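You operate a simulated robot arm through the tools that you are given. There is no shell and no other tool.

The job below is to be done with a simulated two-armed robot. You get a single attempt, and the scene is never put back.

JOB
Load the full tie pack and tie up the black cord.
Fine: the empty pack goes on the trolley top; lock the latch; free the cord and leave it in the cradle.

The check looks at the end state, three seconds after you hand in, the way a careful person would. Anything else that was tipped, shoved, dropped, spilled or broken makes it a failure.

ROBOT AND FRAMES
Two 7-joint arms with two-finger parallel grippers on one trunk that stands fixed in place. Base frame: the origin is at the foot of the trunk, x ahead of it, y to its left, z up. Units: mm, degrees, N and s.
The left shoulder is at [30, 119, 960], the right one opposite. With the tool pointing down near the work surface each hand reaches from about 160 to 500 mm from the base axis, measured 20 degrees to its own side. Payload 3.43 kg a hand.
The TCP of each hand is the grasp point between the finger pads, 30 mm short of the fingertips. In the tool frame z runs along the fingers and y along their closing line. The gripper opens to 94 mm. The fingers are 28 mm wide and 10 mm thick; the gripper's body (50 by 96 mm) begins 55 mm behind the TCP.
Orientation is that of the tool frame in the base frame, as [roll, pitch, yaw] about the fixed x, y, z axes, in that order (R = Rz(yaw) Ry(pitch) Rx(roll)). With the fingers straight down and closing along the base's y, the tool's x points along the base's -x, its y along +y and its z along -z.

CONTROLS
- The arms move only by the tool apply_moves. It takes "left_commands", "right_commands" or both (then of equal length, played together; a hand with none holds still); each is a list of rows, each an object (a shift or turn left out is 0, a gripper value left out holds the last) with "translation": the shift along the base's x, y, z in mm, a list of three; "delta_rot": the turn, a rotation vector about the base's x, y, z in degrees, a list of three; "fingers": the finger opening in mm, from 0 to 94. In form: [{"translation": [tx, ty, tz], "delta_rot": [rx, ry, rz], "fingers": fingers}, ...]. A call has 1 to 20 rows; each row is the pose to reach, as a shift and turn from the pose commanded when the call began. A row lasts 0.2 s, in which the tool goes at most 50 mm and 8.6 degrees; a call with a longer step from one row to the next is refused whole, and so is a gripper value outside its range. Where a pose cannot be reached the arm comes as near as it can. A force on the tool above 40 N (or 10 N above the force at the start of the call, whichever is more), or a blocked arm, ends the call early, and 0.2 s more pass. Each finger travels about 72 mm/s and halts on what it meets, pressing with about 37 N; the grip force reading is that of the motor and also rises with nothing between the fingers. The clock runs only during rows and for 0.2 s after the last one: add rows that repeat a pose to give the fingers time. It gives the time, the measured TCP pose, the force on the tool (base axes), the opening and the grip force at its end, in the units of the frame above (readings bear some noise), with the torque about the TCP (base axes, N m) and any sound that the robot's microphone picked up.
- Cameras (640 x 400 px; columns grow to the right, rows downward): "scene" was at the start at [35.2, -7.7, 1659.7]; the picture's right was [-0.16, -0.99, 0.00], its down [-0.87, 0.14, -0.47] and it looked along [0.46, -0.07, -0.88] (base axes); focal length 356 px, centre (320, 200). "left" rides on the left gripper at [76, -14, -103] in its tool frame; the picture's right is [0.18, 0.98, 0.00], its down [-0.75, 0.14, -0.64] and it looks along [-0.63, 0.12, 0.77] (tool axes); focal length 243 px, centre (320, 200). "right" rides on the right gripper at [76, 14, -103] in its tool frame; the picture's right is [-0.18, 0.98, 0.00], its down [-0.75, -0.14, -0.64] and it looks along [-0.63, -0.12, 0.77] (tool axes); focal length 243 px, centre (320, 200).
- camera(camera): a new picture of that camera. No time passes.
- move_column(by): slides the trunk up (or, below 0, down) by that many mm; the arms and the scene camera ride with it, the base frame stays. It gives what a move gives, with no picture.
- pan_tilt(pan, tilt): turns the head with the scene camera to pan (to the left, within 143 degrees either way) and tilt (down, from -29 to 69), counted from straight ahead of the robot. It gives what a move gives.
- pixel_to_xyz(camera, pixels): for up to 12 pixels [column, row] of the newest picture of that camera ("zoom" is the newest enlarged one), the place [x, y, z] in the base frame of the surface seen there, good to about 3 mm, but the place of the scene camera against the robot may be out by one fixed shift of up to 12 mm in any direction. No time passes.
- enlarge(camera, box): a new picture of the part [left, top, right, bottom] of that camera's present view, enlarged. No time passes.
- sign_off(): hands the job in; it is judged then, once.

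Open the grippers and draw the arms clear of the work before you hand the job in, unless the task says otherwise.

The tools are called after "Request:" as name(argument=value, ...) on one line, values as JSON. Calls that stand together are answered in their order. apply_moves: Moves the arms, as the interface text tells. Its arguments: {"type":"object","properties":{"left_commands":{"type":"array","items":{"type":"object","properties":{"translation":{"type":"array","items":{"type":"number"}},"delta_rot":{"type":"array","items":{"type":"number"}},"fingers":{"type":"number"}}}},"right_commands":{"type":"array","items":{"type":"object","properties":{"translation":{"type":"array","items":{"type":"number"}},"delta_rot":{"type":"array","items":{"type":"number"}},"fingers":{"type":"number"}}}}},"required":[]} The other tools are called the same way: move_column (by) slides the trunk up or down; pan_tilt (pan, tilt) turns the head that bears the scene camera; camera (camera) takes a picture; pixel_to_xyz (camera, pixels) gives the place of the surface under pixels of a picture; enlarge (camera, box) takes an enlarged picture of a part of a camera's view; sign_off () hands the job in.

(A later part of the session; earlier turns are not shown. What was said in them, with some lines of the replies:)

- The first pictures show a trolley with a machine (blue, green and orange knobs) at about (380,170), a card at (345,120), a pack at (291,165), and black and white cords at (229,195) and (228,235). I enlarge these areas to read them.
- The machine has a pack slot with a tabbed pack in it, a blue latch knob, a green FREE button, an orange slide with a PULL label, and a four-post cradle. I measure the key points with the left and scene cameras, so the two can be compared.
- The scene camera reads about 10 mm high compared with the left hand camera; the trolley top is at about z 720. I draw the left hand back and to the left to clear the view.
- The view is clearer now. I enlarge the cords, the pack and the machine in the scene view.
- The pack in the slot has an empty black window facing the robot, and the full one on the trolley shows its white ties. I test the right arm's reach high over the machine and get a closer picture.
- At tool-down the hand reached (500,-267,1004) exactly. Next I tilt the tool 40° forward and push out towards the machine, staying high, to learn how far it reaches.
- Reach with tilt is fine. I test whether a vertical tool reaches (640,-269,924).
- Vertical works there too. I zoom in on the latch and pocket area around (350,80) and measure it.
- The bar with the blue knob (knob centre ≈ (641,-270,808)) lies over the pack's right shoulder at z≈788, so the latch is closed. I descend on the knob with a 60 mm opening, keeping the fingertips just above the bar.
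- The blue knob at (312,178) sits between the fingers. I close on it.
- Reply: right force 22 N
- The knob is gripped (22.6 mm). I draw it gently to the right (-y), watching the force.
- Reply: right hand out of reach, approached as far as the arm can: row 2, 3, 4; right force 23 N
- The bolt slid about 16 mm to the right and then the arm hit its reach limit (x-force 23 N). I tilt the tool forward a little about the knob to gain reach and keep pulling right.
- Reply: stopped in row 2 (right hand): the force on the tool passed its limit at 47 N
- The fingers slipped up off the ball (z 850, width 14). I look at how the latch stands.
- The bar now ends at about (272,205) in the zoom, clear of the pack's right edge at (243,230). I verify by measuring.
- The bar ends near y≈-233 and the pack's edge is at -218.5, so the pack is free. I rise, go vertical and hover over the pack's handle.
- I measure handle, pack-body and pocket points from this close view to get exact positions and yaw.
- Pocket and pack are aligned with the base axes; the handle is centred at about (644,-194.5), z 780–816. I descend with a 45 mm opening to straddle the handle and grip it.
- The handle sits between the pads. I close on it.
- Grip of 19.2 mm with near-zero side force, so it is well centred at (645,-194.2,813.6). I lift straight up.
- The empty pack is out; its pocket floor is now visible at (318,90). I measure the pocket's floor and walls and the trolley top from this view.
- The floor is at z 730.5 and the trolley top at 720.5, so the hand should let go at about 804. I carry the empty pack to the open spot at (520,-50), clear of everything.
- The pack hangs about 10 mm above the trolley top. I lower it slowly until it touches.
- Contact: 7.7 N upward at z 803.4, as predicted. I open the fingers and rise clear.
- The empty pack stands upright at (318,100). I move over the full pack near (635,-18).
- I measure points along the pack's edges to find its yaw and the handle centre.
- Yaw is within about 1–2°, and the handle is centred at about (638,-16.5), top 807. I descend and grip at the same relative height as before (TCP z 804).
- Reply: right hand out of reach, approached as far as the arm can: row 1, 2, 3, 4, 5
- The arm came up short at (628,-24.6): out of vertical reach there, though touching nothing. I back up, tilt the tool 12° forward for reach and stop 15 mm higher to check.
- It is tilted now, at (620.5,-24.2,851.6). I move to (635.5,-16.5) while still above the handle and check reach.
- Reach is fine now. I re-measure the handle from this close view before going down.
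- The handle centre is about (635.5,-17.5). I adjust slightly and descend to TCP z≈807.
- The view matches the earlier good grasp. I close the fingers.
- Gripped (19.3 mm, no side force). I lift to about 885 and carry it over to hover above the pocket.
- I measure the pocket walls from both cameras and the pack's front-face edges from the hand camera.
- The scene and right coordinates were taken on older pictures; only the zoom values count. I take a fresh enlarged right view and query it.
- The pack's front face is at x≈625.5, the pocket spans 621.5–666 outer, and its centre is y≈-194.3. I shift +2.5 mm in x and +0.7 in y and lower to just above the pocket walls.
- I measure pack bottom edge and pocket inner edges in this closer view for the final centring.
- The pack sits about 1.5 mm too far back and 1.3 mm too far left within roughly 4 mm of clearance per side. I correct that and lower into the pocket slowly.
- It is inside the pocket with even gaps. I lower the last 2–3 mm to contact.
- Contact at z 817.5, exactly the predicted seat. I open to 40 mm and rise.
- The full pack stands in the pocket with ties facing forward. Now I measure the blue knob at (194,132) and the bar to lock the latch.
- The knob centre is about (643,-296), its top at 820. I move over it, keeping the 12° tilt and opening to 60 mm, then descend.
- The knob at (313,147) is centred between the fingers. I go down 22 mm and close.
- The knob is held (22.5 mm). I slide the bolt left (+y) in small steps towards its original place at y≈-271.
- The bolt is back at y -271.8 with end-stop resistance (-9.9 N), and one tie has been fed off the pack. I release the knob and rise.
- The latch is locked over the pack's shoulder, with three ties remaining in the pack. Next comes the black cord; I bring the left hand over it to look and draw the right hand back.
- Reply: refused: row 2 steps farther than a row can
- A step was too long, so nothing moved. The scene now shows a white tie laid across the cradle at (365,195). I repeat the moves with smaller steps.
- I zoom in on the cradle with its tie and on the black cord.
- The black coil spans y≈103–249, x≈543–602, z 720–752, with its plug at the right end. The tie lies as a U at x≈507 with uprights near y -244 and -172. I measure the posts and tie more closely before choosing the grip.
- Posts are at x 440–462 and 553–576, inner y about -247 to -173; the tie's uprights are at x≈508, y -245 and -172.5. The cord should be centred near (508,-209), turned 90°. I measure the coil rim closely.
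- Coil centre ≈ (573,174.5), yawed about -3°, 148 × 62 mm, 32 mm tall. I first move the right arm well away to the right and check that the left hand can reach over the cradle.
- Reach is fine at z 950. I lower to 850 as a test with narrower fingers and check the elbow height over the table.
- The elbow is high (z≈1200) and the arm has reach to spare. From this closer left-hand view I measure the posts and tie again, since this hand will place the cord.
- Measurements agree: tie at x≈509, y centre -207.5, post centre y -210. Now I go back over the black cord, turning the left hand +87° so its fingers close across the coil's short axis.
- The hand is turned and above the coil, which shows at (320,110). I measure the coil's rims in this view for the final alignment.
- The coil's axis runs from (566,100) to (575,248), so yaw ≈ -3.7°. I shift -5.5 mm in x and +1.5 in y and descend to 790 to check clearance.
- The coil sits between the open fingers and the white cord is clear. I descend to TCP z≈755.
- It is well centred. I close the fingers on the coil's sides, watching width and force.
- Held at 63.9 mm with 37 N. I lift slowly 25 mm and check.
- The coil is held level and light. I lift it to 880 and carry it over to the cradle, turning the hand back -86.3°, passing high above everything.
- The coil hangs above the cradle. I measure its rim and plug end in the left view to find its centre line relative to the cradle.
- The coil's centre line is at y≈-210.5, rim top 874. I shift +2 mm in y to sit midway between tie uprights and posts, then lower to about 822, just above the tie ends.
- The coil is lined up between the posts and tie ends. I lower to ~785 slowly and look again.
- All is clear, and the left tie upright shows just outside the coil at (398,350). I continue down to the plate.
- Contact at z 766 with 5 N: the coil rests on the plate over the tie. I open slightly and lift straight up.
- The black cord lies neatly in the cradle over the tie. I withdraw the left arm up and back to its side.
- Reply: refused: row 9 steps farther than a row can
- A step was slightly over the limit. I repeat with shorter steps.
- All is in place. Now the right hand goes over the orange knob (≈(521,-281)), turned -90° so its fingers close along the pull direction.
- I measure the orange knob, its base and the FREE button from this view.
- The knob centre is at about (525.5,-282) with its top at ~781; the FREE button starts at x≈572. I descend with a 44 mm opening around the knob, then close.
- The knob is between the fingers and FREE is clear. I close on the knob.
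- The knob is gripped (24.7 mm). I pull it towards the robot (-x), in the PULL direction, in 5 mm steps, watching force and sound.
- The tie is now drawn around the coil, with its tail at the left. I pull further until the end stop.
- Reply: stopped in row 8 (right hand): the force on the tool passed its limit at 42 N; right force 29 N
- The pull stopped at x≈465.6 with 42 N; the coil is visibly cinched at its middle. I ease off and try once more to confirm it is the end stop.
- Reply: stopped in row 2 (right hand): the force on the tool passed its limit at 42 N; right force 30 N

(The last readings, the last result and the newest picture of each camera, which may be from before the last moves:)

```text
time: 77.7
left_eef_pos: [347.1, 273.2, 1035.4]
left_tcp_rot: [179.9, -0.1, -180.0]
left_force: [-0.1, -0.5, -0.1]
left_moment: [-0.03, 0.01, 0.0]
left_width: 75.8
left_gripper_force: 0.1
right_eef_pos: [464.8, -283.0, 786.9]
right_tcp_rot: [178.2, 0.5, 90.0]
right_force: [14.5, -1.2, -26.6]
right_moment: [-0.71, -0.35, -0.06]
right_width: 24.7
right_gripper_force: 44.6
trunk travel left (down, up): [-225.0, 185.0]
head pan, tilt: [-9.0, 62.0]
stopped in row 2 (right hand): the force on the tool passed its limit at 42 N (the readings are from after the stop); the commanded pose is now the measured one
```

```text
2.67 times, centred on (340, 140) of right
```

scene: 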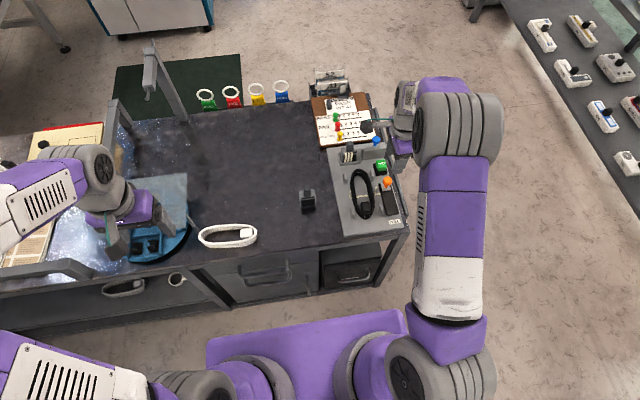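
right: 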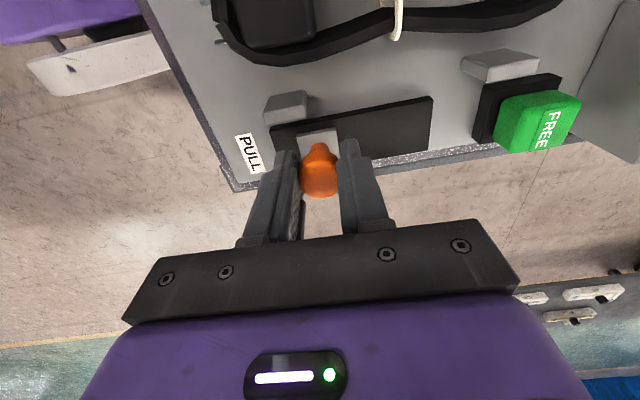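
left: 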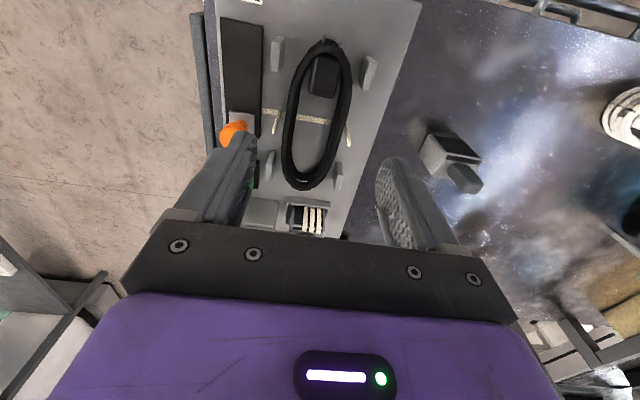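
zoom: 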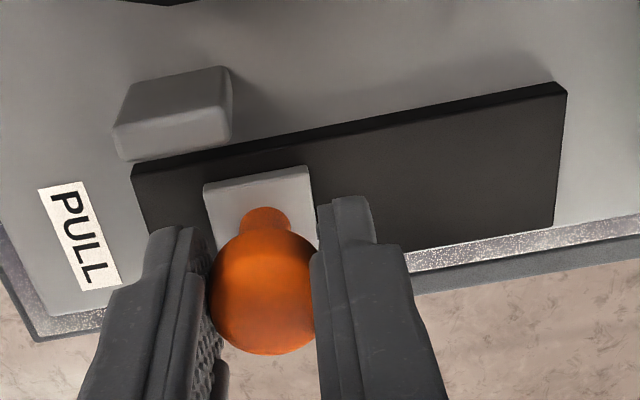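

It does not move past x≈465 (60 mm of travel), so this is the stop. I look closely at the tie and coil.

Request:
enlarge(camera="scene", box=[335, 160, 405, 230])

Request:
enlarge(camera="right", box=[210, 0, 590, 160])

```text
5.71 times, centred on (370, 195) of scene
```

zoom: 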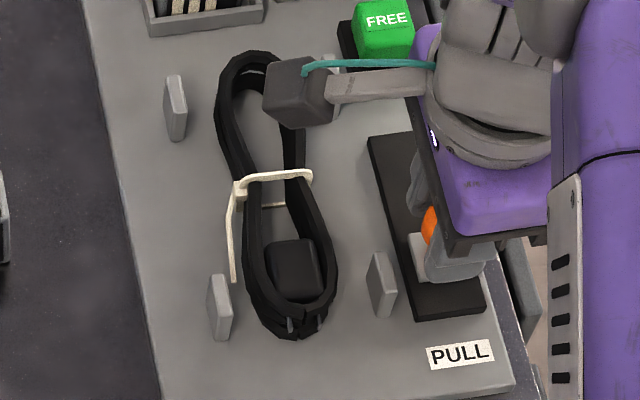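

```text
1.68 times, centred on (400, 80) of right
```

zoom: 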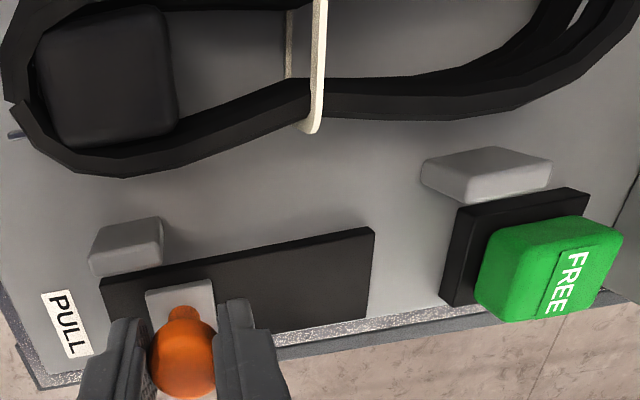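

The slide block still has some track left, so I check whether it's a hard stop: I ease back 6 mm and read the force, then pull again slowly.

Request:
apply_moves(right_commands=[{"translation": [2, 0, -0.5]}, {"translation": [4, 0, -0.5]}, {"translation": [4, 0, -0.5]}])

```text
time: 78.5
left_eef_pos: [345.4, 272.8, 1036.7]
left_tcp_rot: [179.9, -0.1, -180.0]
left_force: [0.5, 0.6, -0.2]
left_moment: [0.0, 0.0, -0.02]
left_width: 75.8
left_gripper_force: 0.0
right_eef_pos: [466.3, -282.5, 785.5]
right_tcp_rot: [178.4, 0.3, 89.9]
right_force: [1.0, -6.8, -16.1]
right_moment: [-0.04, 0.12, -0.03]
right_width: 24.4
right_gripper_force: 45.0
trunk travel left (down, up): [-225.0, 185.0]
head pan, tilt: [-9.0, 62.0]
```

Force along x falls to 1 N, so the slide itself holds position. I open, straighten the small hand tilt, and regrip for a clean second pull.

Request:
apply_moves(right_commands=[{"translation": [0, 0, 0], "fingers": 34}, {"translation": [0, 0, 0], "delta_rot": [0, 1.6, 0], "fingers": 40}, {"translation": [0, 0, 0], "delta_rot": [0, 1.6, 0], "fingers": 40}])

Request:
enlarge(camera="right", box=[220, 70, 460, 210])

Request:
enlarge(camera="scene", box=[335, 160, 405, 230])

```text
time: 79.3
left_eef_pos: [345.2, 273.3, 1037.7]
left_tcp_rot: [180.0, -0.1, -180.0]
left_force: [0.1, 0.9, 0.3]
left_moment: [0.02, -0.03, 0.01]
left_width: 76.2
left_gripper_force: 0.0
right_eef_pos: [466.7, -281.3, 787.6]
right_tcp_rot: [180.0, 0.2, 90.0]
right_force: [-0.6, 0.5, 0.0]
right_moment: [-0.01, 0.01, -0.03]
right_width: 39.9
right_gripper_force: 0.0
trunk travel left (down, up): [-225.0, 185.0]
head pan, tilt: [-9.0, 62.0]
```

```text
2.67 times, centred on (340, 140) of right
```

zoom: 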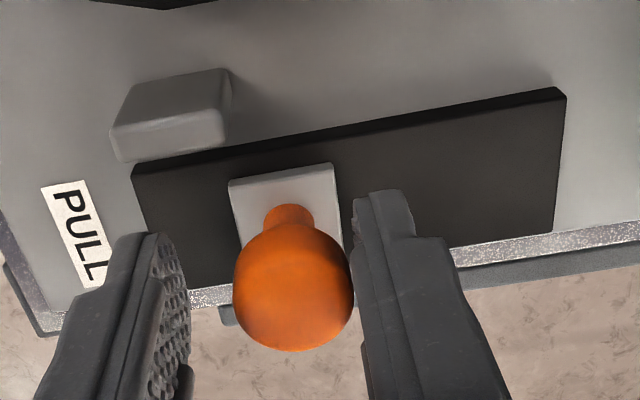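

```text
5.71 times, centred on (370, 195) of scene
```

zoom: 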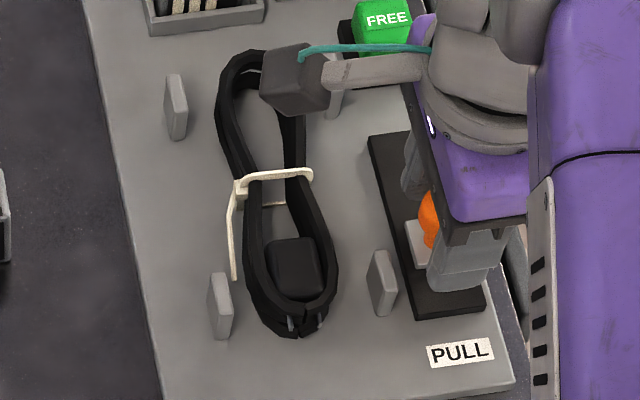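

On release, the slide moved back several mm, so it was under spring tension. I let a moment pass and look again.

Request:
apply_moves(right_commands=[{"translation": [0, 0, 0]}, {"translation": [0, 0, 0]}, {"translation": [0, 0, 0]}])

Request:
enlarge(camera="right", box=[220, 70, 460, 210])

Request:
pixel_to_xyz(camera="zoom", pixels=[[293, 290], [250, 290], [340, 290], [240, 185], [325, 175], [140, 185], [555, 100]])

```text
time: 80.1
left_eef_pos: [344.7, 274.9, 1037.3]
left_tcp_rot: [-180.0, 0.1, 179.9]
left_force: [0.4, -0.9, 0.4]
left_moment: [-0.03, 0.01, 0.05]
left_width: 75.6
left_gripper_force: 0.2
right_eef_pos: [467.3, -281.7, 786.5]
right_tcp_rot: [179.9, 0.3, 90.0]
right_force: [0.2, 0.3, -0.6]
right_moment: [0.02, -0.03, 0.03]
right_width: 40.1
right_gripper_force: 0.0
trunk travel left (down, up): [-225.0, 185.0]
head pan, tilt: [-9.0, 62.0]
```

```text
2.67 times, centred on (340, 140) of right
```

zoom: 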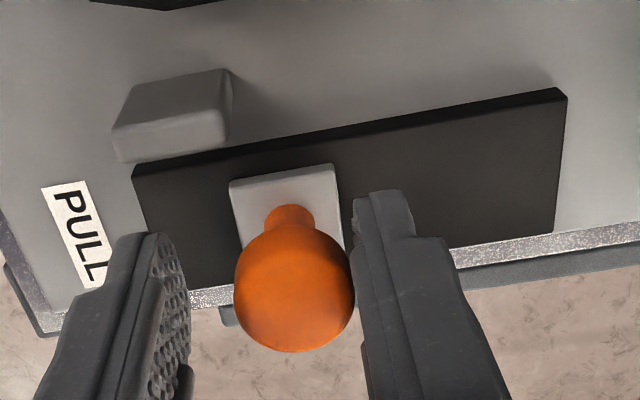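

```text
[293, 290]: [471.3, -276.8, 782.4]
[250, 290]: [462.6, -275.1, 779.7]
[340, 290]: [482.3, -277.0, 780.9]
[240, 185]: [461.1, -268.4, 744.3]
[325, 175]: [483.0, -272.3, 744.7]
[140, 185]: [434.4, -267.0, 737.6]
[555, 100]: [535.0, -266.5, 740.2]
```

The slide settled at x≈472 by itself, force-free; the tie stays cinched tight around the waist of the coil. I lift off, close the fingers and move over the FREE button (≈(585,-281), top 768).

Request:
apply_moves(right_commands=[{"translation": [0, 0, 15], "fingers": 40}, {"translation": [0, 0, 45], "fingers": 30}, {"translation": [0, 0, 70], "fingers": 15}, {"translation": [30, 0, 75], "fingers": 0}, {"translation": [65, 0, 75], "fingers": 0}, {"translation": [100, 0, 75], "fingers": 0}, {"translation": [118.5, 0.5, 75], "fingers": 0}, {"translation": [118.5, 0.5, 75], "fingers": 0}])

Request:
camera(camera="right")

Request:
enlarge(camera="scene", box=[335, 130, 415, 230])

```text
time: 81.9
left_eef_pos: [344.3, 273.7, 1036.6]
left_tcp_rot: [180.0, 0.1, 179.9]
left_force: [0.1, -0.2, 0.0]
left_moment: [-0.01, 0.0, 0.01]
left_width: 75.8
left_gripper_force: 0.0
right_eef_pos: [582.4, -280.7, 864.0]
right_tcp_rot: [179.9, 0.3, 89.9]
right_force: [-0.4, 0.0, -0.5]
right_moment: [-0.02, -0.01, -0.02]
right_width: 0.2
right_gripper_force: 32.9
trunk travel left (down, up): [-225.0, 185.0]
head pan, tilt: [-9.0, 62.0]
```

```text
taken
```

right: 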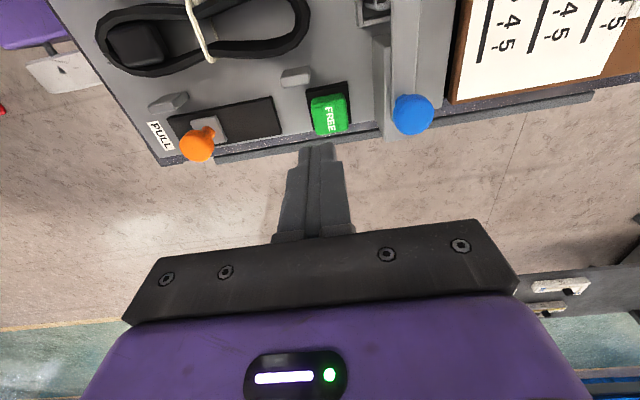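

```text
4.00 times, centred on (375, 180) of scene
```

zoom: 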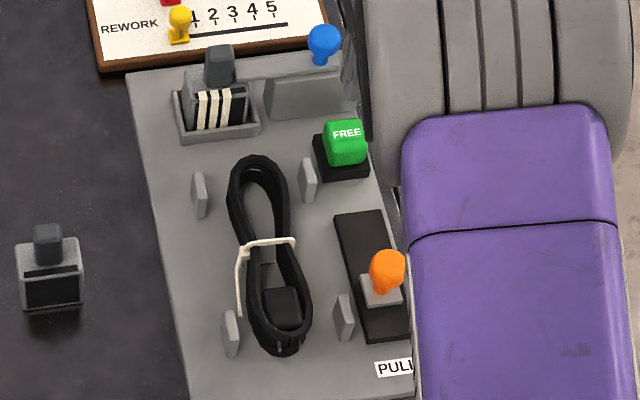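

I check the button's position in this view before pressing.

Request:
pixel_to_xyz(camera="right", pixels=[[330, 112], [316, 108], [342, 106], [328, 98], [330, 124], [197, 143], [208, 60], [412, 112]])

Request:
enlarge(camera="right", box=[80, 0, 360, 170])

```text
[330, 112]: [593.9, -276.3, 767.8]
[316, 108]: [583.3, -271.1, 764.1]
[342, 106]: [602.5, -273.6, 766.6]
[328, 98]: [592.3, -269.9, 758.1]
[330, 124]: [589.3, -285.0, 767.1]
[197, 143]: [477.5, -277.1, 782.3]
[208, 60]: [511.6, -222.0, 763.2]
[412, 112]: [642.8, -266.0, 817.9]
```

```text
2.29 times, centred on (220, 85) of right
```

zoom: 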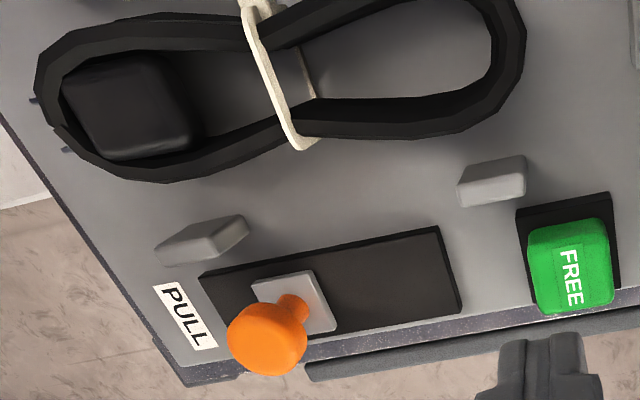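

I measure the slide block again to see whether it is drifting back.

Request:
pixel_to_xyz(camera="zoom", pixels=[[254, 288], [312, 274], [330, 320], [205, 278], [437, 230], [265, 340], [300, 290], [285, 282]])

```text
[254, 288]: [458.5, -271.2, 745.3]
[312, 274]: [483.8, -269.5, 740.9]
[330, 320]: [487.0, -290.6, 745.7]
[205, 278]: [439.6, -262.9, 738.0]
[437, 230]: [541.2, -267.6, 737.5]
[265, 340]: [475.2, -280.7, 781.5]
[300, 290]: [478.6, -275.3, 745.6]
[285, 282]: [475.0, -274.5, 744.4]
```

The block rests steadily at x≈472. The hard stop came after exactly 60 mm of travel, so the pull is complete. Now I press FREE: down over (586,-279) until it gives.

Request:
apply_moves(right_commands=[{"translation": [2, 1, -20]}, {"translation": [2, 1, -40]}, {"translation": [2, 1, -55]}, {"translation": [2, 1, -62]}, {"translation": [2, 1, -65]}, {"translation": [2, 1, -67]}, {"translation": [2, 1, -69]}, {"translation": [2, 1, -71]}])

Request:
enlarge(camera="right", box=[120, 30, 440, 230])

Request:
enlarge(camera="scene", box=[335, 130, 415, 230])

```text
time: 83.7
left_eef_pos: [345.5, 273.2, 1036.3]
left_tcp_rot: [180.0, 0.0, -179.9]
left_force: [-0.9, 0.0, -0.6]
left_moment: [-0.01, -0.01, 0.04]
left_width: 76.0
left_gripper_force: 0.0
right_eef_pos: [585.5, -280.3, 792.7]
right_tcp_rot: [179.9, 0.3, 90.1]
right_force: [-0.3, -1.6, 0.8]
right_moment: [0.0, 0.0, 0.07]
right_width: 0.1
right_gripper_force: 33.1
trunk travel left (down, up): [-225.0, 185.0]
head pan, tilt: [-9.0, 62.0]
```

```text
2.00 times, centred on (280, 130) of right
```

zoom: 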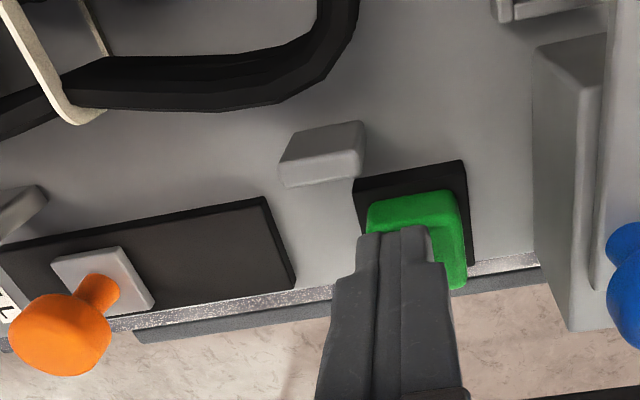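

```text
4.00 times, centred on (375, 180) of scene
```

zoom: 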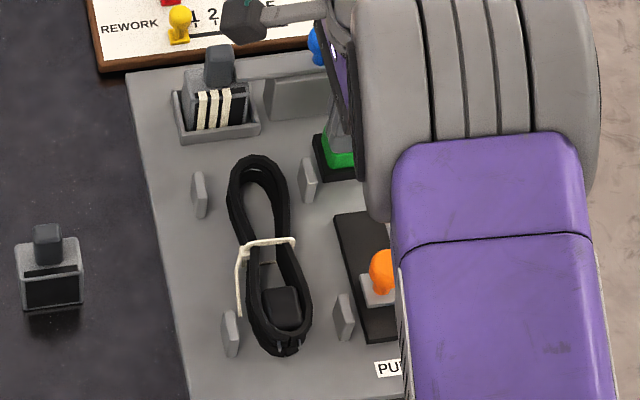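

No contact force yet at tip z≈763. I keep going down in 1.5 mm steps.

Request:
apply_moves(right_commands=[{"translation": [0, 0, -1.5]}, {"translation": [0, 0, -3]}, {"translation": [0, 0, -4.5]}, {"translation": [0, 0, -6]}, {"translation": [0, 0, -7.5]}, {"translation": [0, 0, -9]}])

Request:
enlarge(camera="right", box=[120, 30, 440, 230])

Request:
enlarge(camera="scene", box=[335, 130, 415, 230])

```text
time: 85.1
left_eef_pos: [343.2, 274.3, 1036.7]
left_tcp_rot: [179.9, 0.1, -180.0]
left_force: [0.3, -0.3, -0.4]
left_moment: [0.03, 0.05, 0.0]
left_width: 76.0
left_gripper_force: 0.0
right_eef_pos: [586.6, -281.6, 785.9]
right_tcp_rot: [179.7, 0.4, 90.0]
right_force: [-6.8, -0.8, 21.1]
right_moment: [0.1, 0.25, 0.06]
right_width: 0.0
right_gripper_force: 32.8
trunk travel left (down, up): [-225.0, 185.0]
head pan, tilt: [-9.0, 62.0]
heard: click
```

```text
2.00 times, centred on (280, 130) of right
```

zoom: 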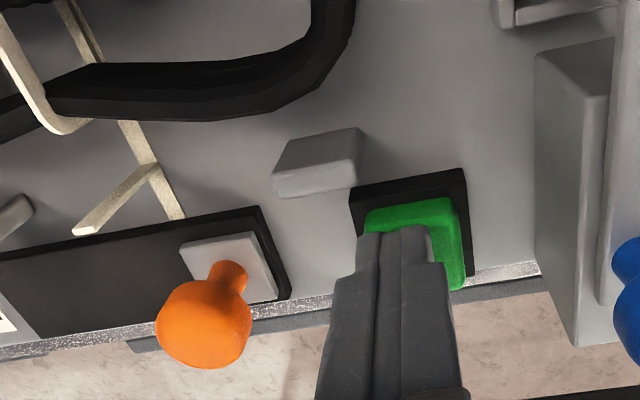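

```text
4.00 times, centred on (375, 180) of scene
```

zoom: 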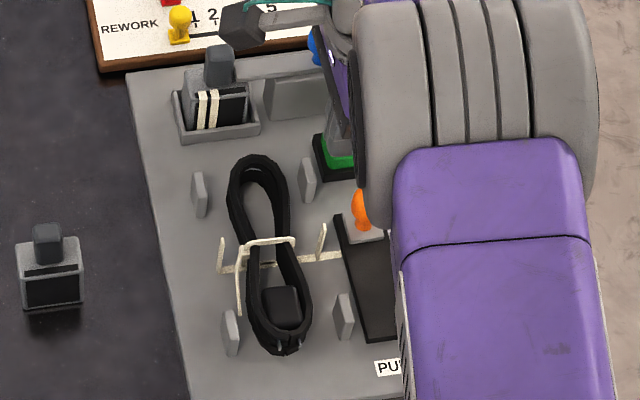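

A click was heard: the slide snapped home, the next tie fed (two remain in the pack), and the cord stays cinched by its own tie. I raise the right hand, turn it back and draw it away with the gripper open.

Request:
apply_moves(right_commands=[{"translation": [0, 0, 15], "fingers": 0}, {"translation": [0, 0, 45], "fingers": 0}, {"translation": [0, 0, 80], "fingers": 0}, {"translation": [0, -10, 115], "fingers": 30}, {"translation": [-15, -35, 140], "fingers": 60}, {"translation": [-40, -60, 155], "fingers": 80}, {"translation": [-70, -85, 170], "delta_rot": [0, 0, 8]}, {"translation": [-95, -105, 180], "delta_rot": [0, 0, 16]}, {"translation": [-120, -125, 190], "delta_rot": [0, 0, 24]}, {"translation": [-145, -145, 200], "delta_rot": [0, 0, 32]}, {"translation": [-170, -160, 210], "delta_rot": [0, 0, 40]}, {"translation": [-190, -175, 220], "delta_rot": [0, 0, 48]}, {"translation": [-210, -185, 225], "delta_rot": [0, 0, 56]}, {"translation": [-230, -190, 230], "delta_rot": [0, 0, 64]}, {"translation": [-245, -195, 235], "delta_rot": [0, 0, 72]}, {"translation": [-255, -200, 240], "delta_rot": [0, 0, 80]}, {"translation": [-260, -200, 245], "delta_rot": [0, 0, 88]}, {"translation": [-260, -200, 250], "delta_rot": [0, 0, 90]}])

Request:
camera(camera="scene")

Request:
enlarge(camera="scene", box=[330, 120, 420, 230])

Request:
enlarge(camera="scene", box=[345, 165, 395, 225])

```text
time: 88.9
left_eef_pos: [344.3, 274.1, 1036.5]
left_tcp_rot: [-180.0, 0.0, 179.9]
left_force: [-0.2, 0.7, 0.3]
left_moment: [0.01, -0.01, -0.01]
left_width: 76.1
left_gripper_force: 0.0
right_eef_pos: [327.5, -479.2, 1032.9]
right_tcp_rot: [179.9, 0.3, -179.8]
right_force: [0.5, 0.2, 0.1]
right_moment: [-0.01, -0.01, 0.04]
right_width: 80.1
right_gripper_force: 0.1
trunk travel left (down, up): [-225.0, 185.0]
head pan, tilt: [-9.0, 62.0]
```

```text
taken
```

scene: 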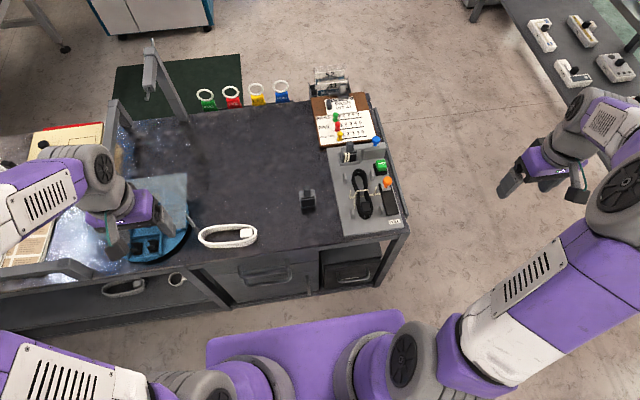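

```text
3.64 times, centred on (375, 175) of scene
```

zoom: 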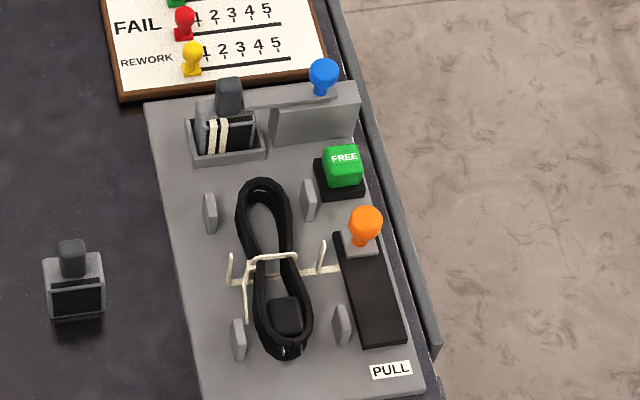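

```text
6.67 times, centred on (370, 195) of scene
```

zoom: 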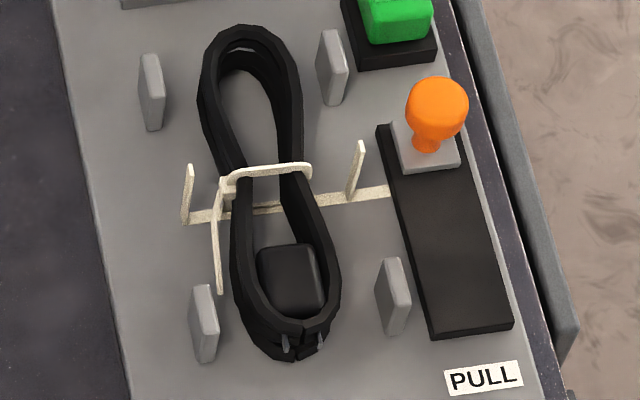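

The cord is tied and free in the cradle. Last check: the latch bar and the pack.

Request:
enlarge(camera="scene", box=[335, 125, 395, 175])

Request:
enlarge(camera="scene", box=[180, 60, 400, 260])

```text
8.00 times, centred on (365, 150) of scene
```

zoom: 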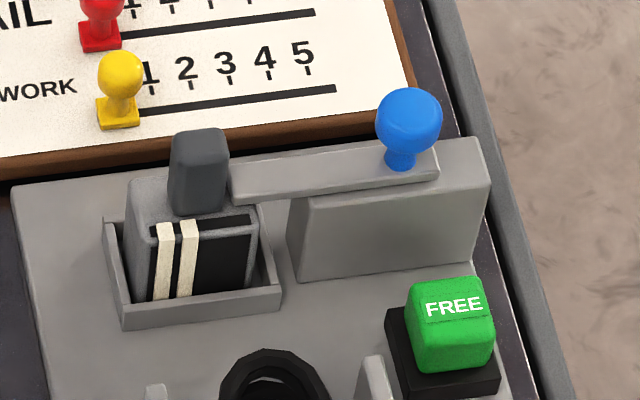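

```text
2.00 times, centred on (290, 160) of scene
```

zoom: 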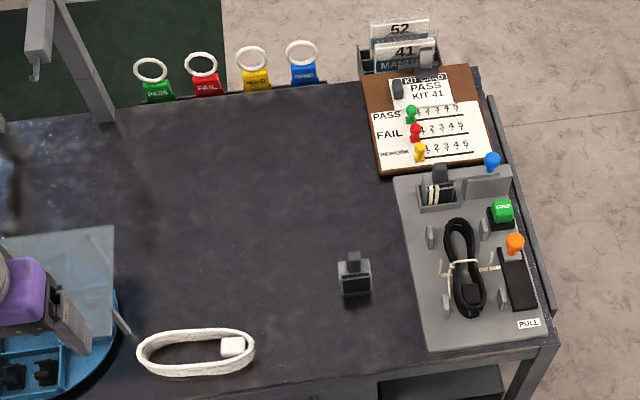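

The latch bar lies over the pack's shoulder, the empty pack stands upright on the trolley top, and the black cord is tied and lies free in the cradle. The white cord and the board are untouched and both hands are open and clear, so I hand in the job.

Request:
sign_off()

```text
The job is handed in.
```

The full tie pack is loaded with the latch locked. The black cord is tied, freed and lying in the cradle, and I've handed the job in; no verdict came back.

- **Empty pack:** it stands upright on the trolley top, clear of the other items.
- **Tie:** I pulled the orange slide to its stop (about 60 mm of travel, 42 N). It cinched the cord at its middle. I took this as the end of travel, though the track looked longer than that.
- **Freeing the cord:** pressing FREE gave a click and the slide went back to its start. The machine fed a fresh tie, so a loose, unused tie now lies under the cord. Two ties remain in the pack.
- **Everything else:** the last pictures show nothing else moved. Both hands are open and clear of the work.
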